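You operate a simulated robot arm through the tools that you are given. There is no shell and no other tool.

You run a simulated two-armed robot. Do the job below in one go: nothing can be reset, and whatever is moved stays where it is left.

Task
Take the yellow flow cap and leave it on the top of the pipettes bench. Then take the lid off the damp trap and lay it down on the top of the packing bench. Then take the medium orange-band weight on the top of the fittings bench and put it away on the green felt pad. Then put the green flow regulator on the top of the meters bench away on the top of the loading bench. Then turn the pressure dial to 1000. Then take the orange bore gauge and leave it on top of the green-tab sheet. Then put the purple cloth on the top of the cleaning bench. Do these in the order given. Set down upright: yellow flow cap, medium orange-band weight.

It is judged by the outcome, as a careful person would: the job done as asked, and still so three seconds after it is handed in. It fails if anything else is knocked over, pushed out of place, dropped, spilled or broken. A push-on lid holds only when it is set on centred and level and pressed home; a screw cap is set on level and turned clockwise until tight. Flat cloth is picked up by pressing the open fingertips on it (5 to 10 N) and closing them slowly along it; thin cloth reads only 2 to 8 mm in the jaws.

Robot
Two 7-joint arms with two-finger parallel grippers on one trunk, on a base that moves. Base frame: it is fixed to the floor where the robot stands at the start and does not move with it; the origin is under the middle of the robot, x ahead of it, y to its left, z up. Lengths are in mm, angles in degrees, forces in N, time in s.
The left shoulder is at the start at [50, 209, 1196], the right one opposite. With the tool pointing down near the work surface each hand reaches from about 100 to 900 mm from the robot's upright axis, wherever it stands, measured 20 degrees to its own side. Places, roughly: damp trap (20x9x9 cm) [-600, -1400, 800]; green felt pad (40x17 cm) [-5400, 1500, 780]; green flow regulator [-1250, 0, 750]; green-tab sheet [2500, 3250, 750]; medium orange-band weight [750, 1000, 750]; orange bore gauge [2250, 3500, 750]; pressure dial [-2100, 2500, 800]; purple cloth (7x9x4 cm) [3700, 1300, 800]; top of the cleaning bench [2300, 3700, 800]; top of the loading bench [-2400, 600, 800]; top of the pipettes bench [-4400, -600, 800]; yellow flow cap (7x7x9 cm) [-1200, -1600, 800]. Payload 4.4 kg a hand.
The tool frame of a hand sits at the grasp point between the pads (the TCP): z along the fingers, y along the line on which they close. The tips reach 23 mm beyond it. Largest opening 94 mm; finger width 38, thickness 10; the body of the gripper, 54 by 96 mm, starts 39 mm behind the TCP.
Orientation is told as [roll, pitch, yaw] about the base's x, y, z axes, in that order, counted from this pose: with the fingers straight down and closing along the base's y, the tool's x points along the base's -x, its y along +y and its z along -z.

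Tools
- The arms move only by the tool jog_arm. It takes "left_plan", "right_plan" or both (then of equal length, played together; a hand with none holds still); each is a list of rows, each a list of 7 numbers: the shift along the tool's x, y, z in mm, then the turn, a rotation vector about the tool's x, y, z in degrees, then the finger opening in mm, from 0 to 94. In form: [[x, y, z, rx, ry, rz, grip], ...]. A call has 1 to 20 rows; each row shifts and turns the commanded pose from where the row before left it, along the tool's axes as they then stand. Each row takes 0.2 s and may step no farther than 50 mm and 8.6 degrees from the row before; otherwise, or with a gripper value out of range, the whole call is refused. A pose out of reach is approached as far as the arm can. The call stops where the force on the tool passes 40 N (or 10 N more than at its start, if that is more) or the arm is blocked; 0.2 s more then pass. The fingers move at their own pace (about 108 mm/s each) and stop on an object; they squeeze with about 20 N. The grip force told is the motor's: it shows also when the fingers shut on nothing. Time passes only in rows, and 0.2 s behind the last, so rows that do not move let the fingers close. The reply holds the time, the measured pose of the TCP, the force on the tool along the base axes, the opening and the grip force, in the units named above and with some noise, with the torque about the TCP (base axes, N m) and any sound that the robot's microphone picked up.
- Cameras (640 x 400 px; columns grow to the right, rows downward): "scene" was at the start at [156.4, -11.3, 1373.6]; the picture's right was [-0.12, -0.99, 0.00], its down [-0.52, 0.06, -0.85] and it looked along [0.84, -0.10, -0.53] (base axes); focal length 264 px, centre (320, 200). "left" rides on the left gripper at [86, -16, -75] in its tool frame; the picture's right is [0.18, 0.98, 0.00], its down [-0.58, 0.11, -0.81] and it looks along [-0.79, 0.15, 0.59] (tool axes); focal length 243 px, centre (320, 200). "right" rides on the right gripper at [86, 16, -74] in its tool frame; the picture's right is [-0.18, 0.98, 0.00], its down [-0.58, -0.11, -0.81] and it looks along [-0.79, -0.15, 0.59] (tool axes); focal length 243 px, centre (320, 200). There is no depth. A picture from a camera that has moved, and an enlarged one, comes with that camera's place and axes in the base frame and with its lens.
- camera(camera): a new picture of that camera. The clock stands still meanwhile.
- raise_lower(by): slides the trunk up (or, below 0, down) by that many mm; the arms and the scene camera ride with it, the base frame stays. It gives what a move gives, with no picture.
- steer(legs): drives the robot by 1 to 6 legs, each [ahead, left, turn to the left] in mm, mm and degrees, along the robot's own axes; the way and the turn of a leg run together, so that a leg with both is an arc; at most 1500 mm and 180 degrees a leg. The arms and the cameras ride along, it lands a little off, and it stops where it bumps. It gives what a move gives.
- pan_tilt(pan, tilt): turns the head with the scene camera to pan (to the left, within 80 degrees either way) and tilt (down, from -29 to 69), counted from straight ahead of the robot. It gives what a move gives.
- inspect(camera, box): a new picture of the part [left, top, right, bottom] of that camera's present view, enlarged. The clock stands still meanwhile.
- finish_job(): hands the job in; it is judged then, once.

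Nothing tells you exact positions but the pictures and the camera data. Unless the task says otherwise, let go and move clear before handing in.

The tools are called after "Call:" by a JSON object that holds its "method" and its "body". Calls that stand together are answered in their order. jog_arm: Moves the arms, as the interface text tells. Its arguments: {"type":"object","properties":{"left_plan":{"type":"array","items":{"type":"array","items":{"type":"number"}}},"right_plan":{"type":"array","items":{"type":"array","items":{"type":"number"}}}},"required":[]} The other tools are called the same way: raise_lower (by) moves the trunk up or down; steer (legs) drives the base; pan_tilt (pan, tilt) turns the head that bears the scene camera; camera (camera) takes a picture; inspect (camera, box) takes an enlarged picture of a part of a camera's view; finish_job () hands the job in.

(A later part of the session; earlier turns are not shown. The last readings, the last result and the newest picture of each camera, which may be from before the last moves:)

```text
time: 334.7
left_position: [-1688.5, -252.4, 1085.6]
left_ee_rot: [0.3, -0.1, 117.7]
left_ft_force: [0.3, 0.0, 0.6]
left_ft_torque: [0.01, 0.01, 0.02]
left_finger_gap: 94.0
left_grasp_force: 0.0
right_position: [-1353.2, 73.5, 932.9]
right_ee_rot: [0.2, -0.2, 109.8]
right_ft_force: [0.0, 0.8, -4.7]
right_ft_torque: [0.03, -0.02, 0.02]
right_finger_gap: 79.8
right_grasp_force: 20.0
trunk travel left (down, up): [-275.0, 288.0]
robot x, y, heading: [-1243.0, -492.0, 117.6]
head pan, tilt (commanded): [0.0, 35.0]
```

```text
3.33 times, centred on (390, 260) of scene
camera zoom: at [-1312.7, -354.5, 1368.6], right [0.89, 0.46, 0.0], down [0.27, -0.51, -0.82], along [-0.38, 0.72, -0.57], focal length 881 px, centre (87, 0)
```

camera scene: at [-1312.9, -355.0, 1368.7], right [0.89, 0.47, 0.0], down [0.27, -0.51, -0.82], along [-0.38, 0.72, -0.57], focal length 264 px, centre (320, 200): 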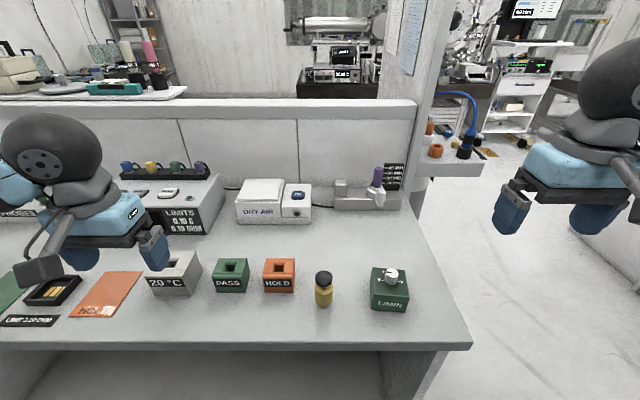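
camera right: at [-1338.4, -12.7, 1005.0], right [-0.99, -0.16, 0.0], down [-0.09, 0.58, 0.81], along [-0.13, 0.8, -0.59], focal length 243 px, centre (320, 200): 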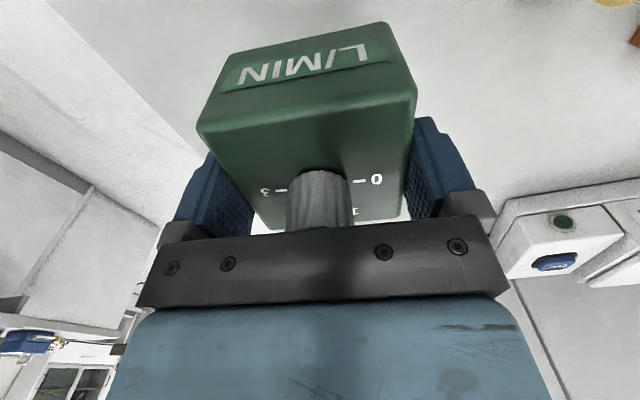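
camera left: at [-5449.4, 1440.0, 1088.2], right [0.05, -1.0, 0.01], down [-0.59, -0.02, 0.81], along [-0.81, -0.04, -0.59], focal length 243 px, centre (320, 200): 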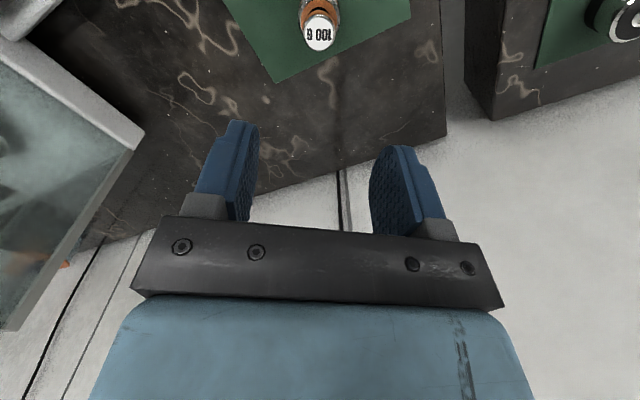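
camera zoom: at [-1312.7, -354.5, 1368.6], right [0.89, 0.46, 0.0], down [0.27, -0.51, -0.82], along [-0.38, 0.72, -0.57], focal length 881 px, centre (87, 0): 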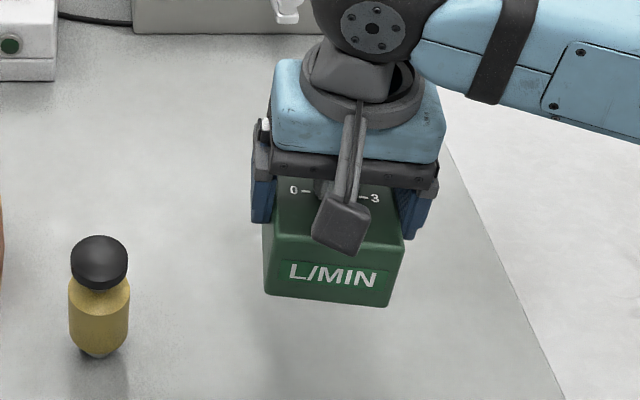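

The regulator is securely held. I'll raise it, draw it in, and take the west aisle round to the north side of the loading bench.

Call:
{"method": "jog_arm", "body": {"right_plan": [[0, 0, -45, 0, 0, 0, 55], [0, 0, -45, 0, 0, 0, 55], [0, 0, -45, 0, 0, 0, 55], [30, -25, -25, 0, 0, 0, 55], [35, -30, 0, 0, 0, 0, 55], [35, -30, 0, 0, 0, 0, 55], [30, -30, 0, 0, 0, 0, 55]]}}

Call:
{"method": "steer", "body": {"legs": [[-220, 0, 0], [0, 1400, 0], [0, 530, 0], [1450, 0, 0]]}}

Call:
{"method": "pan_tilt", "body": {"pan": -60, "tilt": 25}}

Call:
{"method": "camera", "body": {"camera": "scene"}}

```text
time: 336.3
left_position: [-1687.6, -253.0, 1086.2]
left_ee_rot: [0.4, -0.2, 117.6]
left_ft_force: [0.2, 0.0, 1.2]
left_ft_torque: [0.04, 0.04, 0.0]
left_finger_gap: 94.3
left_grasp_force: 0.0
right_position: [-1197.3, -10.2, 1089.6]
right_ee_rot: [0.4, -0.3, 109.7]
right_ft_force: [0.8, 0.4, -5.1]
right_ft_torque: [0.05, 0.0, -0.03]
right_finger_gap: 79.8
right_grasp_force: 20.0
trunk travel left (down, up): [-275.0, 288.0]
robot x, y, heading: [-1243.4, -490.8, 117.8]
head pan, tilt (commanded): [0.0, 35.0]
```

```text
time: 359.5
left_position: [-3729.3, -258.3, 1091.2]
left_ee_rot: [-0.1, -0.8, 103.4]
left_ft_force: [0.3, 0.3, -0.5]
left_ft_torque: [-0.05, 0.06, 0.01]
left_finger_gap: 94.0
left_grasp_force: 0.1
right_position: [-3185.4, -141.3, 1098.6]
right_ee_rot: [-0.4, -1.3, 94.0]
right_ft_force: [1.2, -0.6, -5.0]
right_ft_torque: [0.03, -0.01, 0.0]
right_finger_gap: 80.0
right_grasp_force: 20.3
trunk travel left (down, up): [-275.0, 288.0]
robot x, y, heading: [-3353.1, -588.4, 103.5]
head pan, tilt (commanded): [0.0, 35.0]
stopped in leg 4: the robot was blocked; the commanded pose is now the measured one
```

```text
time: 360.8
left_position: [-3727.3, -261.5, 1092.7]
left_ee_rot: [0.1, -1.1, 103.6]
left_ft_force: [0.6, 0.3, 0.1]
left_ft_torque: [0.0, 0.01, -0.01]
left_finger_gap: 93.9
left_grasp_force: 0.1
right_position: [-3186.4, -142.1, 1099.1]
right_ee_rot: [-0.2, -1.4, 94.3]
right_ft_force: [-0.2, 0.0, -5.9]
right_ft_torque: [0.0, -0.02, -0.04]
right_finger_gap: 79.9
right_grasp_force: 19.6
trunk travel left (down, up): [-275.0, 288.0]
robot x, y, heading: [-3350.7, -587.6, 103.4]
head pan, tilt (commanded): [-60.0, 25.0]
```

```text
taken
camera scene: at [-3300.9, -479.5, 1387.0], right [0.69, -0.72, -0.01], down [-0.31, -0.28, -0.91], along [0.66, 0.63, -0.41], focal length 264 px, centre (320, 200)
```

scene: 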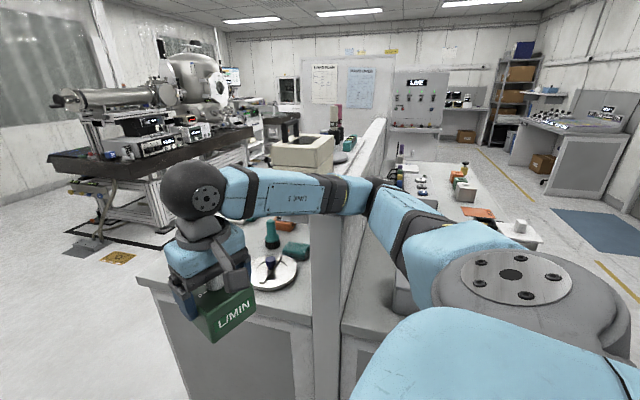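

My right elbow touched the end of the partition in the narrow aisle; the regulator is still held. I'll back out gently, then turn to face west so I can pass sideways as before.

Call:
{"method": "steer", "body": {"legs": [[-200, 0, 0], [-700, 0, 13.5]]}}

Call:
{"method": "camera", "body": {"camera": "scene"}}

Call:
{"method": "camera", "body": {"camera": "right"}}

```text
time: 365.9
left_position: [-3504.6, -1191.3, 1086.6]
left_ee_rot: [0.3, -0.4, 116.8]
left_ft_force: [-0.2, 0.4, 1.1]
left_ft_torque: [-0.03, -0.02, 0.04]
left_finger_gap: 94.3
left_grasp_force: 0.0
right_position: [-3005.5, -953.8, 1089.2]
right_ee_rot: [-0.2, -0.2, 107.9]
right_ft_force: [0.1, 0.0, -4.4]
right_ft_torque: [0.01, -0.03, 0.02]
right_finger_gap: 80.1
right_grasp_force: 19.7
trunk travel left (down, up): [-275.0, 288.0]
robot x, y, heading: [-3059.4, -1438.5, 117.1]
head pan, tilt (commanded): [-60.0, 25.0]
```

```text
taken
camera scene: at [-3039.2, -1301.8, 1384.5], right [0.84, -0.55, 0.0], down [-0.23, -0.35, -0.91], along [0.5, 0.76, -0.42], focal length 264 px, centre (320, 200)
```

scene: 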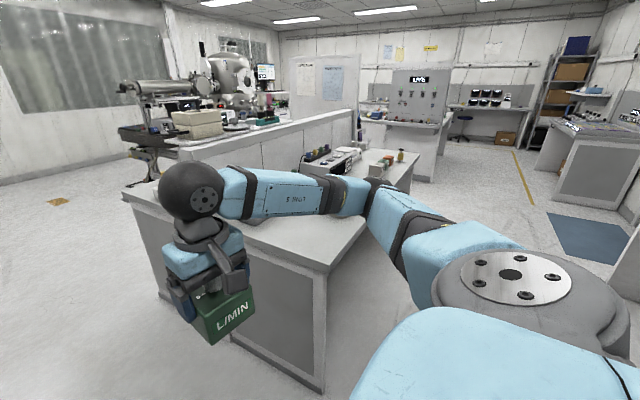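

```text
taken
camera right: at [-2991.5, -1040.7, 1162.5], right [-0.99, -0.13, 0.0], down [-0.07, 0.58, 0.81], along [-0.1, 0.8, -0.59], focal length 243 px, centre (320, 200)
```

right: 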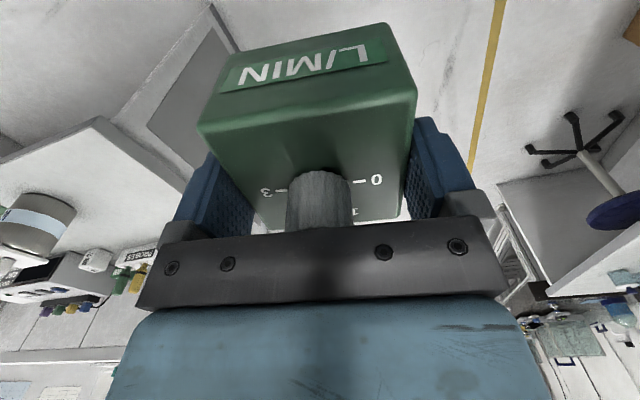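

I'm back at the aisle's south end with the regulator intact. Now I'll turn to face west and sidestep north.

Call:
{"method": "steer", "body": {"legs": [[0, -150, 0], [0, 0, 90], [0, -1400, 0], [0, -1050, 0]]}}

Call:
{"method": "pan_tilt", "body": {"pan": 80, "tilt": 25}}

Call:
{"method": "camera", "body": {"camera": "scene"}}

```text
time: 392.6
left_position: [-4227.5, 368.2, 1085.7]
left_ee_rot: [0.3, -0.2, -154.1]
left_ft_force: [0.3, -0.2, 0.4]
left_ft_torque: [-0.01, -0.02, 0.0]
left_finger_gap: 94.3
left_grasp_force: 0.1
right_position: [-4458.2, 870.4, 1089.7]
right_ee_rot: [0.0, -0.3, -162.8]
right_ft_force: [-0.1, -0.1, -5.3]
right_ft_torque: [0.0, 0.0, 0.02]
right_finger_gap: 79.8
right_grasp_force: 19.6
trunk travel left (down, up): [-275.0, 288.0]
robot x, y, heading: [-3974.1, 811.1, -154.1]
head pan, tilt (commanded): [-60.0, 25.0]
```

```text
time: 394.8
left_position: [-4226.7, 368.2, 1086.6]
left_ee_rot: [0.3, -0.2, -154.0]
left_ft_force: [-0.1, -0.4, -0.5]
left_ft_torque: [-0.03, 0.01, 0.03]
left_finger_gap: 93.9
left_grasp_force: 0.1
right_position: [-4457.4, 870.6, 1089.7]
right_ee_rot: [-0.1, -0.4, -162.9]
right_ft_force: [0.0, -0.4, -4.9]
right_ft_torque: [0.0, -0.01, 0.01]
right_finger_gap: 80.0
right_grasp_force: 20.0
trunk travel left (down, up): [-275.0, 288.0]
robot x, y, heading: [-3972.6, 809.2, -154.2]
head pan, tilt (commanded): [80.0, 25.0]
```

```text
taken
camera scene: at [-4009.9, 690.3, 1384.5], right [-0.96, -0.27, 0.0], down [-0.12, 0.41, -0.91], along [0.25, -0.87, -0.42], focal length 264 px, centre (320, 200)
```

scene: 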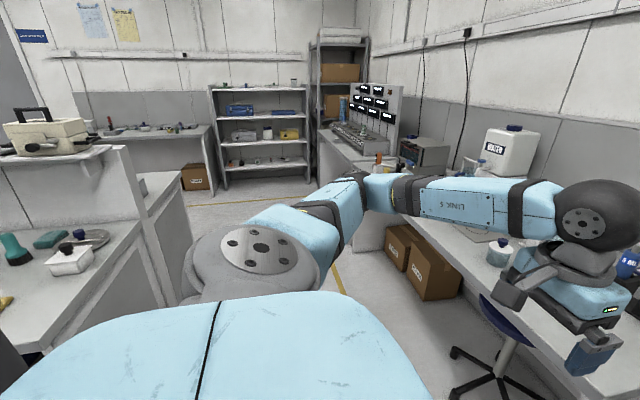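

I'm north-west of the loading bench. I'll turn to face south along it and look both ways before sliding east.

Call:
{"method": "steer", "body": {"legs": [[0, 0, 91]]}}

Call:
{"method": "pan_tilt", "body": {"pan": 45, "tilt": 30}}

Call:
{"method": "camera", "body": {"camera": "scene"}}

Call:
{"method": "pan_tilt", "body": {"pan": 80, "tilt": 25}}

Call:
{"method": "camera", "body": {"camera": "scene"}}

```text
time: 399.1
left_position: [-3528.1, 565.5, 1086.0]
left_ee_rot: [0.3, -0.2, -63.0]
left_ft_force: [0.0, 0.1, 0.0]
left_ft_torque: [0.01, -0.03, 0.03]
left_finger_gap: 93.9
left_grasp_force: 0.2
right_position: [-4026.8, 323.4, 1089.2]
right_ee_rot: [-0.1, -0.3, -71.9]
right_ft_force: [0.1, -0.1, -5.4]
right_ft_torque: [-0.01, 0.04, 0.0]
right_finger_gap: 79.5
right_grasp_force: 20.0
trunk travel left (down, up): [-275.0, 288.0]
robot x, y, heading: [-3973.0, 805.2, -63.0]
head pan, tilt (commanded): [80.0, 25.0]
```

```text
time: 400.1
left_position: [-3527.7, 565.4, 1086.3]
left_ee_rot: [0.3, -0.2, -63.0]
left_ft_force: [-0.2, -0.1, -0.9]
left_ft_torque: [0.01, 0.01, -0.02]
left_finger_gap: 94.1
left_grasp_force: 0.1
right_position: [-4026.5, 325.2, 1089.9]
right_ee_rot: [-0.1, -0.3, -71.8]
right_ft_force: [0.2, 0.1, -5.2]
right_ft_torque: [-0.02, -0.02, -0.03]
right_finger_gap: 79.8
right_grasp_force: 20.2
trunk travel left (down, up): [-275.0, 288.0]
robot x, y, heading: [-3976.7, 810.3, -62.9]
head pan, tilt (commanded): [45.0, 30.0]
```

```text
taken
camera scene: at [-3857.4, 720.1, 1376.5], right [-0.31, -0.95, 0.0], down [-0.48, 0.15, -0.87], along [0.82, -0.27, -0.5], focal length 264 px, centre (320, 200)
```

scene: 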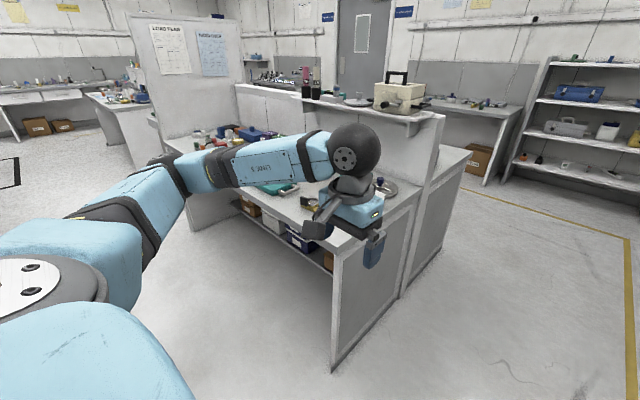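

```text
time: 401.1
left_position: [-3528.0, 565.5, 1085.9]
left_ee_rot: [0.2, -0.1, -63.0]
left_ft_force: [0.5, -0.8, -0.1]
left_ft_torque: [0.04, 0.0, -0.01]
left_finger_gap: 94.3
left_grasp_force: 0.0
right_position: [-4026.2, 324.0, 1089.6]
right_ee_rot: [0.0, -0.3, -71.8]
right_ft_force: [-0.4, 0.1, -5.1]
right_ft_torque: [0.0, 0.0, 0.02]
right_finger_gap: 80.0
right_grasp_force: 20.1
trunk travel left (down, up): [-275.0, 288.0]
robot x, y, heading: [-3972.5, 808.5, -62.6]
head pan, tilt (commanded): [80.0, 25.0]
```

```text
taken
camera scene: at [-3855.4, 774.8, 1384.5], right [0.29, -0.96, 0.0], down [-0.4, -0.12, -0.91], along [0.87, 0.27, -0.42], focal length 264 px, centre (320, 200)
```

scene: 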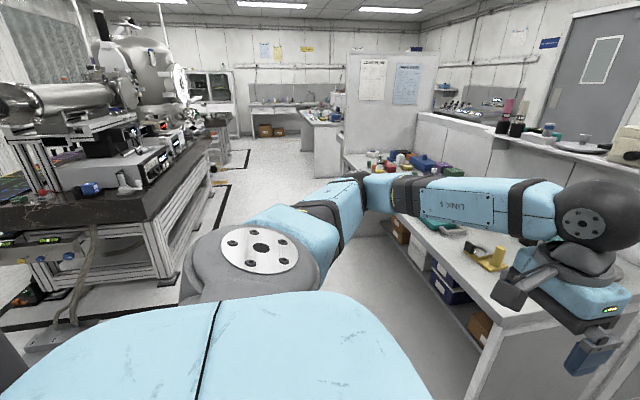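

The aisle between the loading bench and the vacuum machine is about 1.3 m wide. I'll slide east in front of the loading bench and look at its top.

Call:
{"method": "steer", "body": {"legs": [[0, 1150, 0]]}}

Call:
{"method": "pan_tilt", "body": {"pan": 0, "tilt": 35}}

Call:
{"method": "camera", "body": {"camera": "scene"}}

```text
time: 411.5
left_position: [-2494.3, 1096.3, 1085.3]
left_ee_rot: [0.3, -0.2, -62.8]
left_ft_force: [1.1, 1.0, -0.2]
left_ft_torque: [0.02, -0.01, 0.01]
left_finger_gap: 93.8
left_grasp_force: 0.0
right_position: [-2990.9, 854.7, 1089.6]
right_ee_rot: [-0.1, -0.4, -71.6]
right_ft_force: [0.7, -0.4, -5.0]
right_ft_torque: [-0.02, 0.06, 0.01]
right_finger_gap: 79.6
right_grasp_force: 20.2
trunk travel left (down, up): [-275.0, 288.0]
robot x, y, heading: [-2940.8, 1341.7, -62.9]
head pan, tilt (commanded): [80.0, 25.0]
```

```text
time: 413.1
left_position: [-2494.1, 1095.9, 1086.2]
left_ee_rot: [0.3, -0.2, -62.7]
left_ft_force: [0.4, 0.1, 0.1]
left_ft_torque: [0.02, 0.02, 0.03]
left_finger_gap: 94.3
left_grasp_force: 0.1
right_position: [-2992.7, 852.9, 1089.8]
right_ee_rot: [-0.1, -0.3, -71.7]
right_ft_force: [-0.7, -0.4, -5.5]
right_ft_torque: [0.02, -0.03, -0.01]
right_finger_gap: 80.1
right_grasp_force: 20.0
trunk travel left (down, up): [-275.0, 288.0]
robot x, y, heading: [-2941.1, 1337.8, -62.8]
head pan, tilt (commanded): [0.0, 35.0]
```

```text
taken
camera scene: at [-2870.0, 1199.3, 1368.7], right [-0.89, -0.46, 0.0], down [-0.26, 0.51, -0.82], along [0.38, -0.73, -0.57], focal length 264 px, centre (320, 200)
```

scene: 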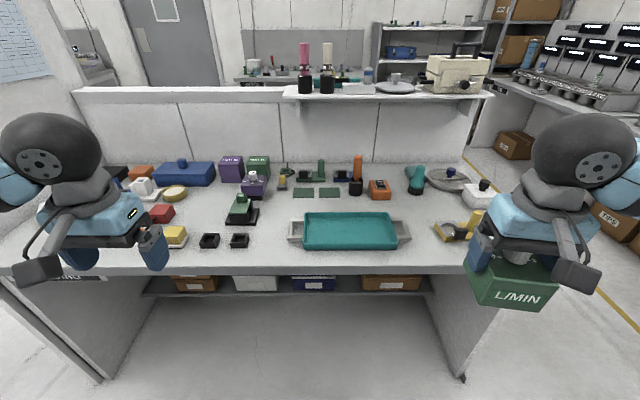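

The loading bench is crowded; I'll zoom in to find a free patch of about 100 × 100 mm.

Call:
{"method": "inspect", "body": {"camera": "scene", "box": [340, 140, 520, 270]}}

Call:
{"method": "inspect", "body": {"camera": "scene", "box": [150, 140, 340, 280]}}

```text
3.08 times, centred on (430, 205) of scene
camera zoom: at [-2870.0, 1199.3, 1368.7], right [-0.89, -0.46, 0.0], down [-0.26, 0.51, -0.82], along [0.38, -0.73, -0.57], focal length 813 px, centre (-18, 185)
```

zoom: 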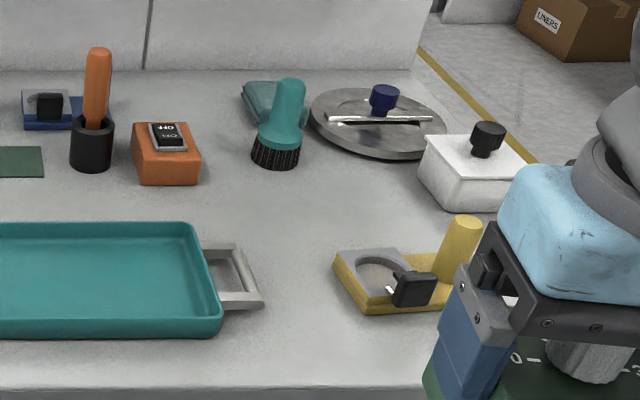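

```text
2.86 times, centred on (245, 210) of scene
camera zoom: at [-2870.0, 1199.3, 1368.7], right [-0.89, -0.46, 0.0], down [-0.26, 0.51, -0.82], along [0.38, -0.73, -0.57], focal length 755 px, centre (534, 171)
```

zoom: 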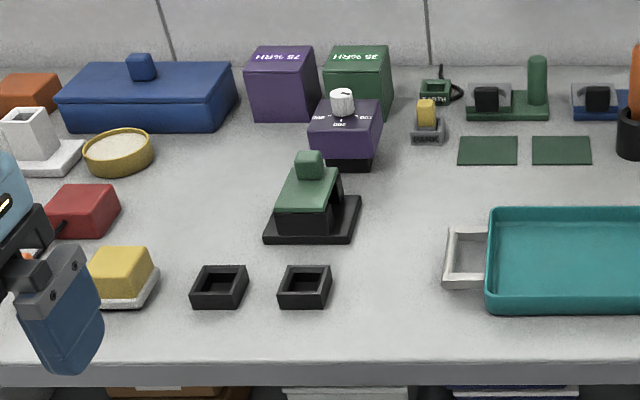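

A free patch lies between the small black holder and the teal tray's left handle, around [-2461, 746]. I'll shift to face it and square the box to the bench.

Call:
{"method": "steer", "body": {"legs": [[0, 220, 0], [180, 0, 0]]}}

Call:
{"method": "jog_arm", "body": {"right_plan": [[0, 0, 0, 0, 0, -4.5, 55], [0, 0, 0, 0, 0, -4.4, 55]]}}

Call:
{"method": "camera", "body": {"camera": "scene"}}

Call:
{"method": "camera", "body": {"camera": "right"}}

```text
time: 416.7
left_position: [-2215.8, 1039.3, 1085.7]
left_ee_rot: [0.3, -0.2, -62.9]
left_ft_force: [0.1, -0.4, -0.1]
left_ft_torque: [-0.02, -0.04, -0.01]
left_finger_gap: 94.0
left_grasp_force: 0.0
right_position: [-2713.1, 796.9, 1088.6]
right_ee_rot: [-0.2, -0.2, -71.7]
right_ft_force: [0.1, -0.7, -5.7]
right_ft_torque: [-0.01, 0.01, 0.01]
right_finger_gap: 79.8
right_grasp_force: 20.1
trunk travel left (down, up): [-275.0, 288.0]
robot x, y, heading: [-2663.6, 1282.4, -62.7]
head pan, tilt (commanded): [0.0, 35.0]
```

```text
time: 417.3
left_position: [-2215.5, 1039.8, 1085.0]
left_ee_rot: [0.4, -0.3, -62.8]
left_ft_force: [-0.7, 0.6, -0.2]
left_ft_torque: [0.0, 0.0, 0.01]
left_finger_gap: 94.1
left_grasp_force: 0.1
right_position: [-2713.0, 797.1, 1088.8]
right_ee_rot: [-0.1, -0.4, -62.9]
right_ft_force: [0.6, -0.3, -6.1]
right_ft_torque: [0.0, 0.0, 0.0]
right_finger_gap: 79.7
right_grasp_force: 19.9
trunk travel left (down, up): [-275.0, 288.0]
robot x, y, heading: [-2663.8, 1286.1, -62.4]
head pan, tilt (commanded): [0.0, 35.0]
```

```text
taken
camera scene: at [-2591.7, 1142.9, 1368.6], right [-0.89, -0.46, 0.0], down [-0.26, 0.51, -0.82], along [0.37, -0.73, -0.57], focal length 264 px, centre (320, 200)
```

scene: 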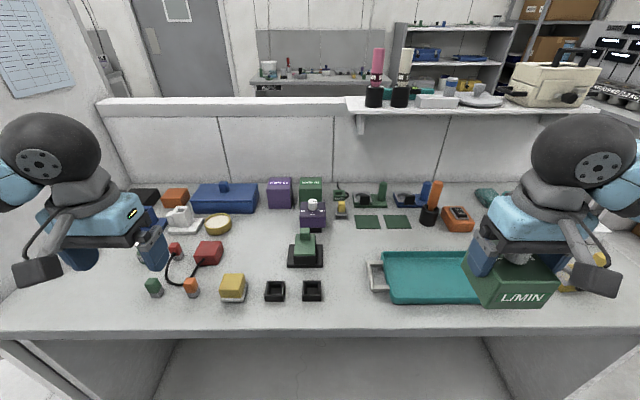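

```text
taken
camera right: at [-2737.0, 882.9, 1162.1], right [0.96, 0.29, 0.0], down [0.17, -0.56, 0.81], along [0.23, -0.78, -0.59], focal length 243 px, centre (320, 200)
```

right: 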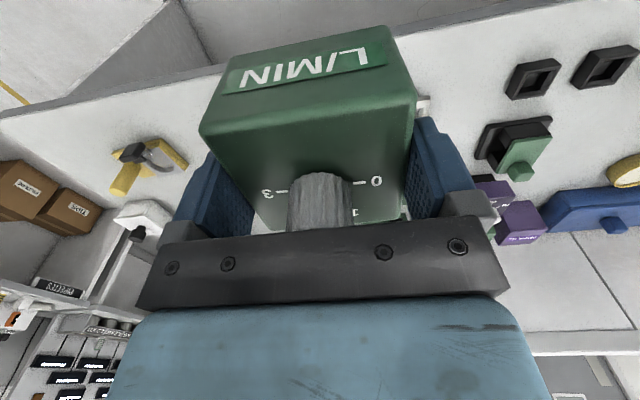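

I'll carry the regulator over the patch and then check with the cameras before lowering.

Call:
{"method": "jog_arm", "body": {"right_plan": [[-27.2, 33.4, 0, 0, 0, 0, 55], [-27.2, 33.4, 0, 0, 0, 0, 55], [-27.2, 33.4, 0, 0, 0, 0, 55], [-27.2, 33.4, 0, 0, 0, 0, 55], [-27.2, 33.4, 0, 0, 0, 0, 55], [-27.2, 33.4, 0, 0, 0, 0, 55], [0, 0, 40, 0, 0, 0, 55], [0, 0, 40, 0, 0, 0, 55]]}}

Call:
{"method": "camera", "body": {"camera": "right"}}

Call:
{"method": "inspect", "body": {"camera": "scene", "box": [260, 180, 440, 320]}}

```text
time: 419.1
left_position: [-2217.5, 1039.1, 1086.5]
left_ee_rot: [0.2, -0.1, -62.9]
left_ft_force: [-0.2, 0.4, -1.0]
left_ft_torque: [-0.04, -0.01, 0.01]
left_finger_gap: 93.9
left_grasp_force: 0.1
right_position: [-2459.9, 741.1, 1009.8]
right_ee_rot: [-0.1, -0.3, -62.8]
right_ft_force: [0.3, -0.8, -5.4]
right_ft_torque: [-0.02, -0.01, 0.0]
right_finger_gap: 80.0
right_grasp_force: 19.7
trunk travel left (down, up): [-275.0, 288.0]
robot x, y, heading: [-2662.7, 1284.1, -62.6]
head pan, tilt (commanded): [0.0, 35.0]
```

```text
taken
camera right: at [-2483.5, 826.3, 1082.6], right [0.96, 0.29, 0.0], down [0.17, -0.56, 0.81], along [0.23, -0.78, -0.59], focal length 243 px, centre (320, 200)
```

right: 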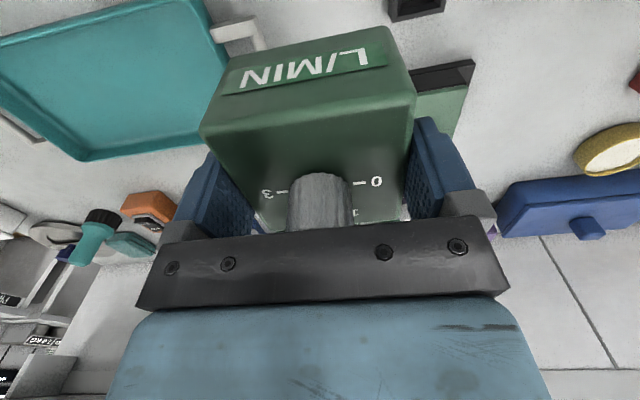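

```text
2.86 times, centred on (350, 250) of scene
camera zoom: at [-2590.8, 1142.7, 1368.6], right [-0.89, -0.46, 0.0], down [-0.26, 0.51, -0.82], along [0.37, -0.73, -0.57], focal length 755 px, centre (234, 57)
```

zoom: 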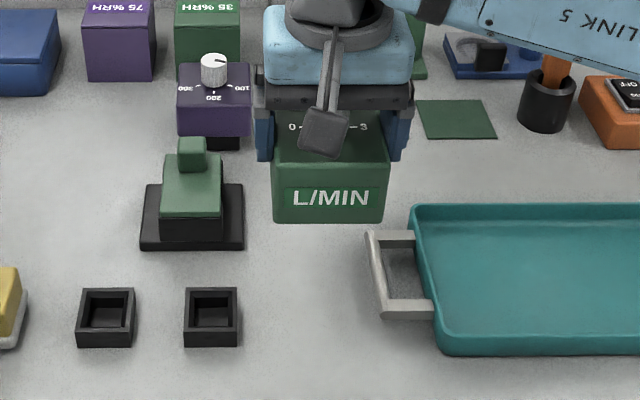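

The patch has about 15 mm to the tray handle and 23 mm to the holder; I'll nudge 4 mm to even that out and lower.

Call:
{"method": "jog_arm", "body": {"right_plan": [[0, 4, 30, 0, 0, 0, 55], [0, 0, 40, 0, 0, 0, 55], [0, 0, 35, 0, 0, 0, 55], [0, 0, 20, 0, 0, 0, 55], [0, 0, 0, 0, 0, 0, 55]]}}

Call:
{"method": "camera", "body": {"camera": "right"}}

Call:
{"method": "inspect", "body": {"camera": "scene", "box": [260, 180, 440, 320]}}

```text
time: 420.3
left_position: [-2215.9, 1039.1, 1086.7]
left_ee_rot: [0.2, -0.2, -63.0]
left_ft_force: [0.5, -0.7, 0.1]
left_ft_torque: [-0.01, -0.01, 0.01]
left_finger_gap: 94.1
left_grasp_force: 0.1
right_position: [-2456.2, 744.9, 885.2]
right_ee_rot: [0.0, -0.3, -62.7]
right_ft_force: [-0.3, 0.7, -5.4]
right_ft_torque: [0.04, 0.03, 0.0]
right_finger_gap: 79.8
right_grasp_force: 20.4
trunk travel left (down, up): [-275.0, 288.0]
robot x, y, heading: [-2661.7, 1282.3, -63.0]
head pan, tilt (commanded): [0.0, 35.0]
```

```text
taken
camera right: at [-2479.7, 829.6, 958.1], right [0.96, 0.29, 0.0], down [0.17, -0.56, 0.81], along [0.23, -0.78, -0.59], focal length 243 px, centre (320, 200)
```

right: 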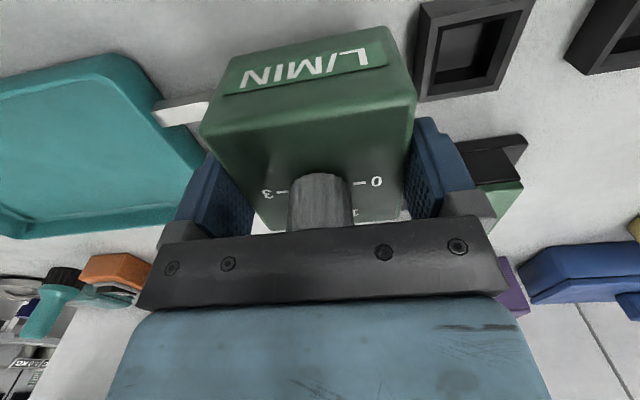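

```text
2.86 times, centred on (350, 250) of scene
camera zoom: at [-2591.6, 1143.2, 1368.7], right [-0.89, -0.46, 0.0], down [-0.26, 0.51, -0.82], along [0.37, -0.73, -0.57], focal length 755 px, centre (234, 57)
```

zoom: 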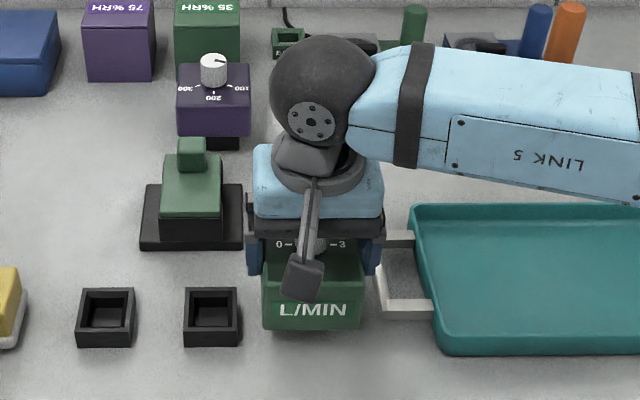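

Good clearance on both sides. Lowering the last bit in small steps.

Call:
{"method": "jog_arm", "body": {"right_plan": [[0, 0, 15, 0, 0, 0, 55], [0, 0, 7, 0, 0, 0, 55]]}}

Call:
{"method": "jog_arm", "body": {"right_plan": [[0, 0, 2, 0, 0, 0, 55], [0, 0, 2, 0, 0, 0, 55]]}}

Call:
{"method": "jog_arm", "body": {"right_plan": [[0, 0, 1.5, 0, 0, 0, 55]]}}

```text
time: 420.9
left_position: [-2216.0, 1040.1, 1087.0]
left_ee_rot: [0.2, -0.1, -63.0]
left_ft_force: [0.1, 0.0, 0.1]
left_ft_torque: [-0.01, -0.03, -0.04]
left_finger_gap: 94.0
left_grasp_force: 0.0
right_position: [-2456.1, 744.4, 862.5]
right_ee_rot: [-0.2, -0.3, -62.8]
right_ft_force: [0.5, 0.4, -5.6]
right_ft_torque: [0.03, 0.01, -0.01]
right_finger_gap: 79.9
right_grasp_force: 20.3
trunk travel left (down, up): [-275.0, 288.0]
robot x, y, heading: [-2664.1, 1283.0, -62.6]
head pan, tilt (commanded): [0.0, 35.0]
```

```text
time: 421.5
left_position: [-2215.3, 1039.6, 1085.7]
left_ee_rot: [0.2, -0.2, -62.9]
left_ft_force: [-0.6, 0.9, -0.3]
left_ft_torque: [0.01, 0.0, -0.02]
left_finger_gap: 94.1
left_grasp_force: 0.0
right_position: [-2456.7, 744.8, 859.3]
right_ee_rot: [-0.1, -0.2, -62.8]
right_ft_force: [-0.1, -0.1, -6.2]
right_ft_torque: [0.01, 0.01, 0.06]
right_finger_gap: 79.9
right_grasp_force: 20.2
trunk travel left (down, up): [-275.0, 288.0]
robot x, y, heading: [-2664.7, 1286.7, -62.7]
head pan, tilt (commanded): [0.0, 35.0]
```

```text
time: 421.9
left_position: [-2216.6, 1039.8, 1086.0]
left_ee_rot: [0.2, -0.2, -62.9]
left_ft_force: [0.7, 0.0, 0.7]
left_ft_torque: [0.0, 0.03, 0.0]
left_finger_gap: 93.7
left_grasp_force: 0.1
right_position: [-2456.5, 745.3, 857.7]
right_ee_rot: [-0.1, -0.3, -62.8]
right_ft_force: [-0.2, -0.2, -4.0]
right_ft_torque: [0.01, -0.09, 0.0]
right_finger_gap: 80.0
right_grasp_force: 20.2
trunk travel left (down, up): [-275.0, 288.0]
robot x, y, heading: [-2659.0, 1280.7, -62.6]
head pan, tilt (commanded): [0.0, 35.0]
```

Call:
{"method": "jog_arm", "body": {"right_plan": [[0, 0, 1.5, 0, 0, 0, 55], [0, 0, 0, 0, 0, 0, 55]]}}

```text
time: 422.5
left_position: [-2216.8, 1040.6, 1086.8]
left_ee_rot: [0.3, -0.3, -62.9]
left_ft_force: [-0.1, -0.9, -0.2]
left_ft_torque: [-0.03, -0.02, -0.04]
left_finger_gap: 93.9
left_grasp_force: 0.0
right_position: [-2456.6, 745.4, 858.5]
right_ee_rot: [-0.1, -0.3, -62.8]
right_ft_force: [-3.2, -1.5, 7.0]
right_ft_torque: [0.53, -0.07, 0.11]
right_finger_gap: 80.1
right_grasp_force: 19.7
trunk travel left (down, up): [-275.0, 288.0]
robot x, y, heading: [-2659.3, 1283.4, -62.9]
head pan, tilt (commanded): [0.0, 35.0]
```

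The regulator rests on the bench. I'll ease off, open a few millimetres and rise.

Call:
{"method": "jog_arm", "body": {"right_plan": [[0, 0, -1, 0, 0, 0, 70], [0, 0, 0, 0, 0, 0, 84], [0, 0, 0, 0, 0, 0, 88], [0, 0, 0, 0, 0, 0, 88], [0, 0, -15, 0, 0, 0, 88], [0, 0, -30, 0, 0, 0, 88], [0, 0, -45, 0, 0, 0, 88], [0, 0, -45, 0, 0, 0, 88], [0, 0, -45, 0, 0, 0, 88], [0, 0, -45, 0, 0, 0, 88]]}}

Call:
{"method": "camera", "body": {"camera": "scene"}}

Call:
{"method": "inspect", "body": {"camera": "scene", "box": [260, 180, 440, 320]}}

```text
time: 424.7
left_position: [-2216.5, 1042.0, 1085.8]
left_ee_rot: [0.2, -0.4, -62.9]
left_ft_force: [0.6, -0.3, 0.3]
left_ft_torque: [-0.01, -0.01, -0.01]
left_finger_gap: 93.9
left_grasp_force: 0.1
right_position: [-2455.7, 746.7, 1083.4]
right_ee_rot: [-0.3, -0.3, -62.8]
right_ft_force: [0.0, 0.0, -0.9]
right_ft_torque: [0.03, -0.01, 0.02]
right_finger_gap: 88.1
right_grasp_force: 0.1
trunk travel left (down, up): [-275.0, 288.0]
robot x, y, heading: [-2664.2, 1283.2, -62.6]
head pan, tilt (commanded): [0.0, 35.0]
```

```text
taken
camera scene: at [-2591.7, 1144.3, 1368.8], right [-0.89, -0.46, 0.0], down [-0.26, 0.51, -0.82], along [0.37, -0.73, -0.57], focal length 264 px, centre (320, 200)
```

scene: 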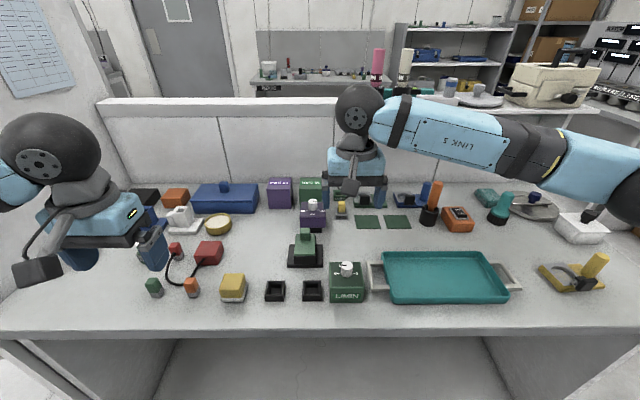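

```text
2.86 times, centred on (350, 250) of scene
camera zoom: at [-2591.7, 1144.3, 1368.8], right [-0.89, -0.46, 0.0], down [-0.26, 0.51, -0.82], along [0.37, -0.73, -0.57], focal length 755 px, centre (234, 57)
```

zoom: 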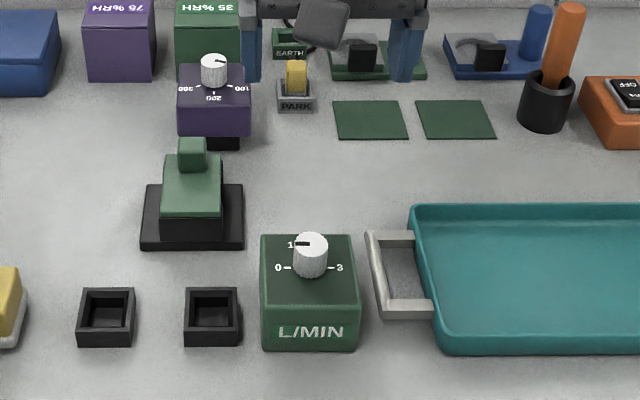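

The regulator sits upright on the loading bench. Next is the pressure dial; I'll tuck the hand, back off and turn to look at the machine side.

Call:
{"method": "jog_arm", "body": {"right_plan": [[20, -45, 0, 0, 0, 0, 94], [25, -43, 0, 0, 0, 0, 94], [25, -43, 0, 0, 0, 0, 94], [25, -43, 0, 0, 0, 0, 94], [25, -43, 0, 0, 0, 0, 94], [25, -25, 0, 0, 0, 0, 94]]}}

Call:
{"method": "steer", "body": {"legs": [[-210, 0, 0], [0, 0, 90]]}}

Call:
{"method": "pan_tilt", "body": {"pan": 60, "tilt": 28}}

Call:
{"method": "camera", "body": {"camera": "scene"}}

Call:
{"method": "pan_tilt", "body": {"pan": 15, "tilt": 28}}

Call:
{"method": "camera", "body": {"camera": "scene"}}

```text
time: 426.1
left_position: [-2216.8, 1040.0, 1087.4]
left_ee_rot: [0.3, -0.3, -62.9]
left_ft_force: [0.4, 0.8, 0.5]
left_ft_torque: [0.0, -0.02, -0.02]
left_finger_gap: 93.8
left_grasp_force: 0.1
right_position: [-2737.4, 764.2, 1081.6]
right_ee_rot: [0.0, -0.3, -62.7]
right_ft_force: [-0.4, -0.4, 0.4]
right_ft_torque: [0.0, 0.02, -0.04]
right_finger_gap: 94.0
right_grasp_force: 0.0
trunk travel left (down, up): [-275.0, 288.0]
robot x, y, heading: [-2661.3, 1284.4, -62.9]
head pan, tilt (commanded): [0.0, 35.0]
```

```text
time: 431.6
left_position: [-2514.4, 1917.2, 1086.8]
left_ee_rot: [0.2, -0.2, 27.0]
left_ft_force: [0.9, -1.2, 0.3]
left_ft_torque: [-0.01, -0.05, 0.0]
left_finger_gap: 94.2
left_grasp_force: 0.0
right_position: [-2238.9, 1396.5, 1081.1]
right_ee_rot: [-0.1, -0.3, 27.1]
right_ft_force: [-0.2, -0.7, 0.1]
right_ft_torque: [-0.01, 0.01, -0.01]
right_finger_gap: 94.3
right_grasp_force: 0.0
trunk travel left (down, up): [-275.0, 288.0]
robot x, y, heading: [-2759.1, 1474.1, 27.2]
head pan, tilt (commanded): [0.0, 35.0]
```

```text
time: 432.9
left_position: [-2514.4, 1918.0, 1086.3]
left_ee_rot: [0.1, -0.2, 27.0]
left_ft_force: [0.3, 0.2, 0.6]
left_ft_torque: [0.01, 0.02, -0.01]
left_finger_gap: 94.2
left_grasp_force: 0.1
right_position: [-2239.2, 1396.4, 1080.8]
right_ee_rot: [-0.1, -0.4, 27.0]
right_ft_force: [-0.9, -0.7, -0.5]
right_ft_torque: [-0.02, 0.02, -0.01]
right_finger_gap: 93.6
right_grasp_force: 0.1
trunk travel left (down, up): [-275.0, 288.0]
robot x, y, heading: [-2758.2, 1469.4, 27.2]
head pan, tilt (commanded): [60.0, 28.0]
```

```text
taken
camera scene: at [-2694.1, 1592.0, 1379.7], right [1.0, -0.05, 0.0], down [-0.02, -0.47, -0.88], along [0.05, 0.88, -0.47], focal length 264 px, centre (320, 200)
```

scene: 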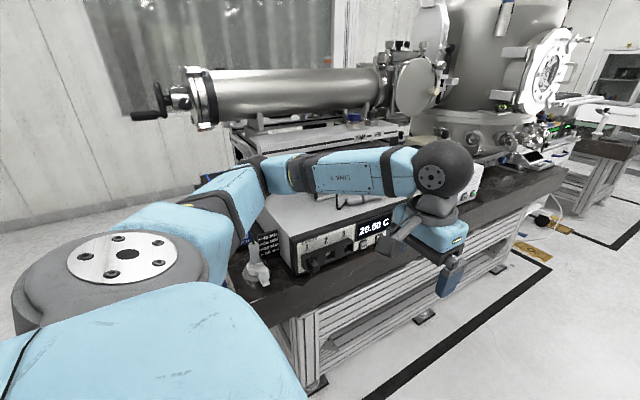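

```text
time: 434.0
left_position: [-2515.4, 1917.1, 1085.2]
left_ee_rot: [0.1, -0.1, 27.0]
left_ft_force: [0.3, -0.1, 0.4]
left_ft_torque: [-0.03, 0.03, -0.01]
left_finger_gap: 94.0
left_grasp_force: 0.0
right_position: [-2239.5, 1396.7, 1081.9]
right_ee_rot: [-0.1, -0.3, 27.0]
right_ft_force: [-0.3, -0.7, 0.2]
right_ft_torque: [0.0, 0.01, 0.04]
right_finger_gap: 94.1
right_grasp_force: 0.0
trunk travel left (down, up): [-275.0, 288.0]
robot x, y, heading: [-2755.2, 1472.2, 27.0]
head pan, tilt (commanded): [15.0, 28.0]
```

```text
taken
camera scene: at [-2631.2, 1562.1, 1379.7], right [0.67, -0.74, 0.0], down [-0.35, -0.31, -0.88], along [0.65, 0.59, -0.47], focal length 264 px, centre (320, 200)
```

scene: 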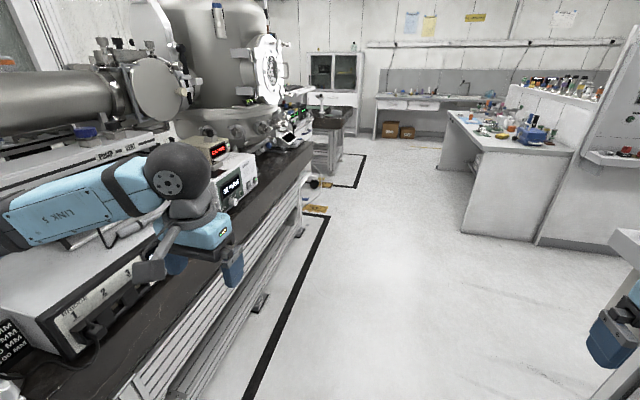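

The machine bench with instruments runs along my left. I'll zoom toward where the pressure dial should be.

Call:
{"method": "inspect", "body": {"camera": "scene", "box": [160, 90, 340, 230]}}

Call:
{"method": "pan_tilt", "body": {"pan": 40, "tilt": 28}}

Call:
{"method": "inspect", "body": {"camera": "scene", "box": [150, 100, 470, 300]}}

```text
2.86 times, centred on (250, 160) of scene
camera zoom: at [-2631.2, 1562.1, 1379.7], right [0.67, -0.74, 0.0], down [-0.35, -0.31, -0.88], along [0.65, 0.59, -0.47], focal length 755 px, centre (520, 314)
```

zoom: 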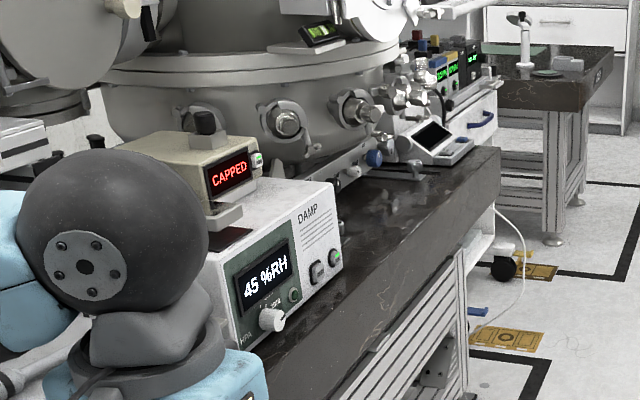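

```text
time: 434.9
left_position: [-2514.6, 1917.7, 1085.6]
left_ee_rot: [0.2, -0.2, 26.9]
left_ft_force: [0.6, -0.2, 0.5]
left_ft_torque: [-0.01, 0.0, 0.02]
left_finger_gap: 93.8
left_grasp_force: 0.0
right_position: [-2237.3, 1395.2, 1080.6]
right_ee_rot: [-0.2, -0.3, 27.1]
right_ft_force: [0.7, 0.7, 0.3]
right_ft_torque: [-0.01, -0.01, 0.01]
right_finger_gap: 93.9
right_grasp_force: 0.0
trunk travel left (down, up): [-275.0, 288.0]
robot x, y, heading: [-2758.0, 1470.7, 27.1]
head pan, tilt (commanded): [40.0, 28.0]
```

```text
2.00 times, centred on (310, 200) of scene
camera zoom: at [-2663.2, 1584.9, 1379.7], right [0.92, -0.39, 0.0], down [-0.18, -0.43, -0.88], along [0.34, 0.81, -0.47], focal length 528 px, centre (340, 200)
```

zoom: 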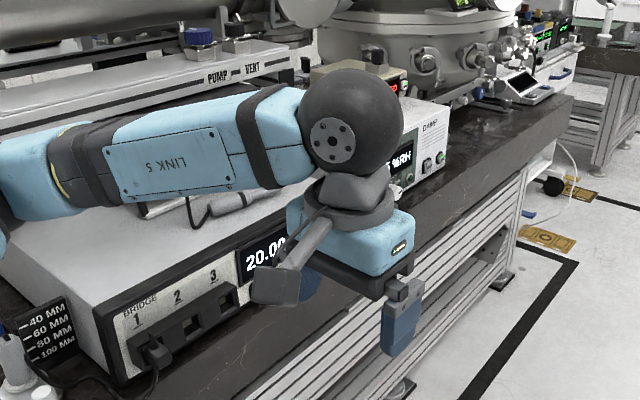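

The instrument marked DAMP carries a white knob labelled HPA near [-2149, 2496, 850] – the pressure dial on its front face. I'll drive to stand in front of it and look at the scale.

Call:
{"method": "steer", "body": {"legs": [[400, -150, 0], [560, 0, 0], [0, 0, 90]]}}

Call:
{"method": "pan_tilt", "body": {"pan": 0, "tilt": 28}}

Call:
{"method": "camera", "body": {"camera": "scene"}}

```text
time: 437.7
left_position: [-2084.4, 1967.5, 1085.9]
left_ee_rot: [0.2, -0.3, 26.8]
left_ft_force: [0.9, 0.4, 1.0]
left_ft_torque: [0.0, -0.02, 0.04]
left_finger_gap: 94.3
left_grasp_force: 0.1
right_position: [-1811.5, 1445.4, 1080.2]
right_ee_rot: [-0.2, -0.1, 27.1]
right_ft_force: [-0.4, -0.3, -0.2]
right_ft_torque: [-0.02, 0.0, -0.01]
right_finger_gap: 94.1
right_grasp_force: 0.1
trunk travel left (down, up): [-275.0, 288.0]
robot x, y, heading: [-2328.7, 1522.2, 27.0]
head pan, tilt (commanded): [40.0, 28.0]
stopped in leg 1: the robot was blocked; the commanded pose is now the measured one
```

```text
time: 438.7
left_position: [-2084.3, 1966.7, 1086.1]
left_ee_rot: [0.2, -0.4, 26.8]
left_ft_force: [-0.5, 0.0, -0.3]
left_ft_torque: [0.03, 0.04, -0.02]
left_finger_gap: 93.9
left_grasp_force: 0.1
right_position: [-1811.8, 1445.5, 1081.4]
right_ee_rot: [-0.2, -0.2, 27.1]
right_ft_force: [0.2, -0.1, 0.1]
right_ft_torque: [0.0, 0.02, -0.03]
right_finger_gap: 94.0
right_grasp_force: 0.0
trunk travel left (down, up): [-275.0, 288.0]
robot x, y, heading: [-2333.2, 1521.1, 27.0]
head pan, tilt (commanded): [0.0, 28.0]
```

```text
taken
camera scene: at [-2188.9, 1592.9, 1379.9], right [0.45, -0.89, 0.0], down [-0.42, -0.21, -0.88], along [0.79, 0.4, -0.47], focal length 264 px, centre (320, 200)
```

scene: 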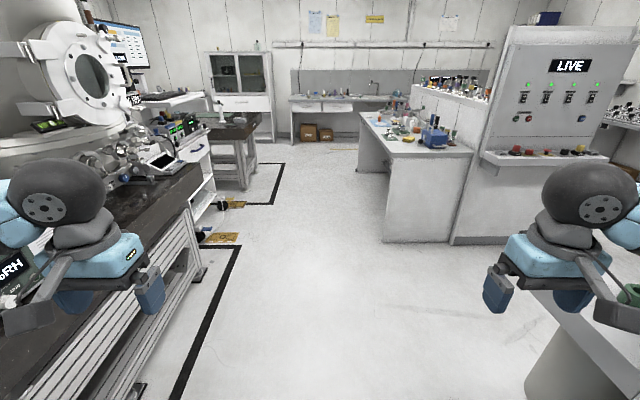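

My right elbow met the end of the divider board. I'll back off, stretch both arms forward so the elbows tuck in, and pass through.

Call:
{"method": "steer", "body": {"legs": [[-80, 60, 0]]}}

Call:
{"method": "jog_arm", "body": {"left_plan": [[-45, 0, 0, 0, 0, 0, 94], [-45, 0, 0, 0, 0, 0, 94], [-45, 0, 0, 0, 0, 0, 94], [-45, -10, 0, 0, 0, 0, 94], [-45, -20, 0, 0, 0, 0, 94], [-45, -20, 0, 0, 0, 0, 94]], "right_plan": [[-45, 0, 0, 0, 0, 0, 94], [-45, 0, 0, 0, 0, 0, 94], [-45, 0, 0, 0, 0, 0, 94], [-45, 10, 0, 0, 0, 0, 94], [-45, 20, 0, 0, 0, 0, 94], [-45, 20, 0, 0, 0, 0, 94]]}}

Call:
{"method": "pan_tilt", "body": {"pan": -60, "tilt": 25}}

Call:
{"method": "camera", "body": {"camera": "scene"}}

Call:
{"method": "pan_tilt", "body": {"pan": 60, "tilt": 25}}

Call:
{"method": "camera", "body": {"camera": "scene"}}

```text
time: 439.9
left_position: [-2180.5, 1982.8, 1085.6]
left_ee_rot: [0.2, -0.3, 26.8]
left_ft_force: [0.0, 0.3, 0.5]
left_ft_torque: [-0.01, -0.03, 0.02]
left_finger_gap: 94.1
left_grasp_force: 0.1
right_position: [-1907.6, 1461.0, 1079.7]
right_ee_rot: [-0.2, 0.0, 27.0]
right_ft_force: [-0.3, -0.1, -0.5]
right_ft_torque: [-0.02, 0.01, 0.01]
right_finger_gap: 93.9
right_grasp_force: 0.0
trunk travel left (down, up): [-275.0, 288.0]
robot x, y, heading: [-2429.1, 1538.8, 26.6]
head pan, tilt (commanded): [0.0, 28.0]
```

```text
time: 441.3
left_position: [-1913.3, 2062.1, 1086.2]
left_ee_rot: [0.2, 0.0, 26.8]
left_ft_force: [0.3, 0.6, -1.1]
left_ft_torque: [0.01, 0.0, -0.01]
left_finger_gap: 93.9
left_grasp_force: 0.1
right_position: [-1688.5, 1627.6, 1077.9]
right_ee_rot: [-0.2, 0.0, 27.0]
right_ft_force: [0.7, -0.1, -0.9]
right_ft_torque: [-0.01, 0.01, -0.05]
right_finger_gap: 94.0
right_grasp_force: 0.1
trunk travel left (down, up): [-275.0, 288.0]
robot x, y, heading: [-2427.7, 1535.2, 26.6]
head pan, tilt (commanded): [0.0, 28.0]
```

```text
time: 442.6
left_position: [-1916.8, 2059.7, 1087.9]
left_ee_rot: [0.2, -0.2, 26.8]
left_ft_force: [-0.3, -0.2, 0.9]
left_ft_torque: [-0.01, -0.01, -0.02]
left_finger_gap: 94.0
left_grasp_force: 0.1
right_position: [-1690.8, 1626.4, 1079.9]
right_ee_rot: [-0.1, -0.2, 27.0]
right_ft_force: [1.4, 1.1, 0.5]
right_ft_torque: [-0.02, -0.01, -0.04]
right_finger_gap: 93.9
right_grasp_force: 0.1
trunk travel left (down, up): [-275.0, 288.0]
robot x, y, heading: [-2426.1, 1539.5, 26.7]
head pan, tilt (commanded): [-60.0, 25.0]
```

```text
taken
camera scene: at [-2288.9, 1517.5, 1384.5], right [-0.55, -0.84, 0.0], down [-0.35, 0.23, -0.91], along [0.76, -0.5, -0.42], focal length 264 px, centre (320, 200)
```

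scene: 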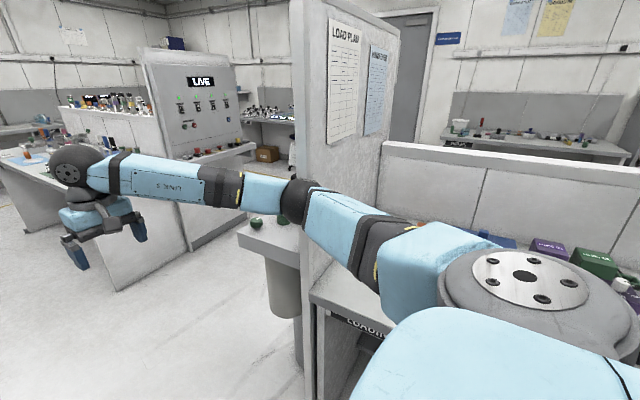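

```text
time: 444.6
left_position: [-1915.4, 2059.2, 1088.8]
left_ee_rot: [0.2, -0.2, 26.7]
left_ft_force: [-0.5, 0.9, 0.1]
left_ft_torque: [0.0, 0.0, -0.01]
left_finger_gap: 94.1
left_grasp_force: 0.0
right_position: [-1691.8, 1625.4, 1079.1]
right_ee_rot: [-0.2, -0.1, 27.0]
right_ft_force: [0.2, -0.3, -0.8]
right_ft_torque: [0.01, -0.02, 0.0]
right_finger_gap: 93.9
right_grasp_force: 0.0
trunk travel left (down, up): [-275.0, 288.0]
robot x, y, heading: [-2426.3, 1535.6, 27.0]
head pan, tilt (commanded): [60.0, 25.0]
```

```text
taken
camera scene: at [-2360.9, 1659.8, 1384.5], right [1.0, -0.06, 0.0], down [-0.02, -0.42, -0.91], along [0.05, 0.9, -0.42], focal length 264 px, centre (320, 200)
```

scene: 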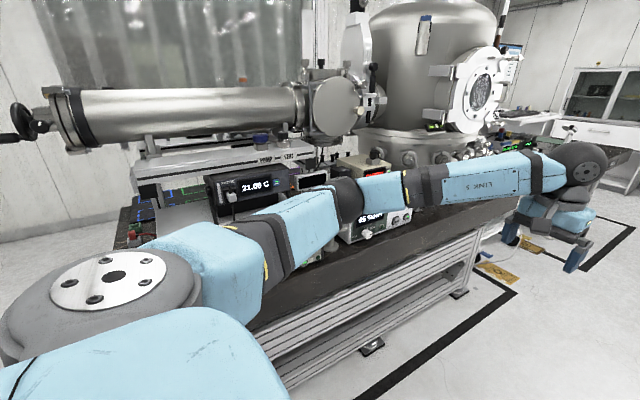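

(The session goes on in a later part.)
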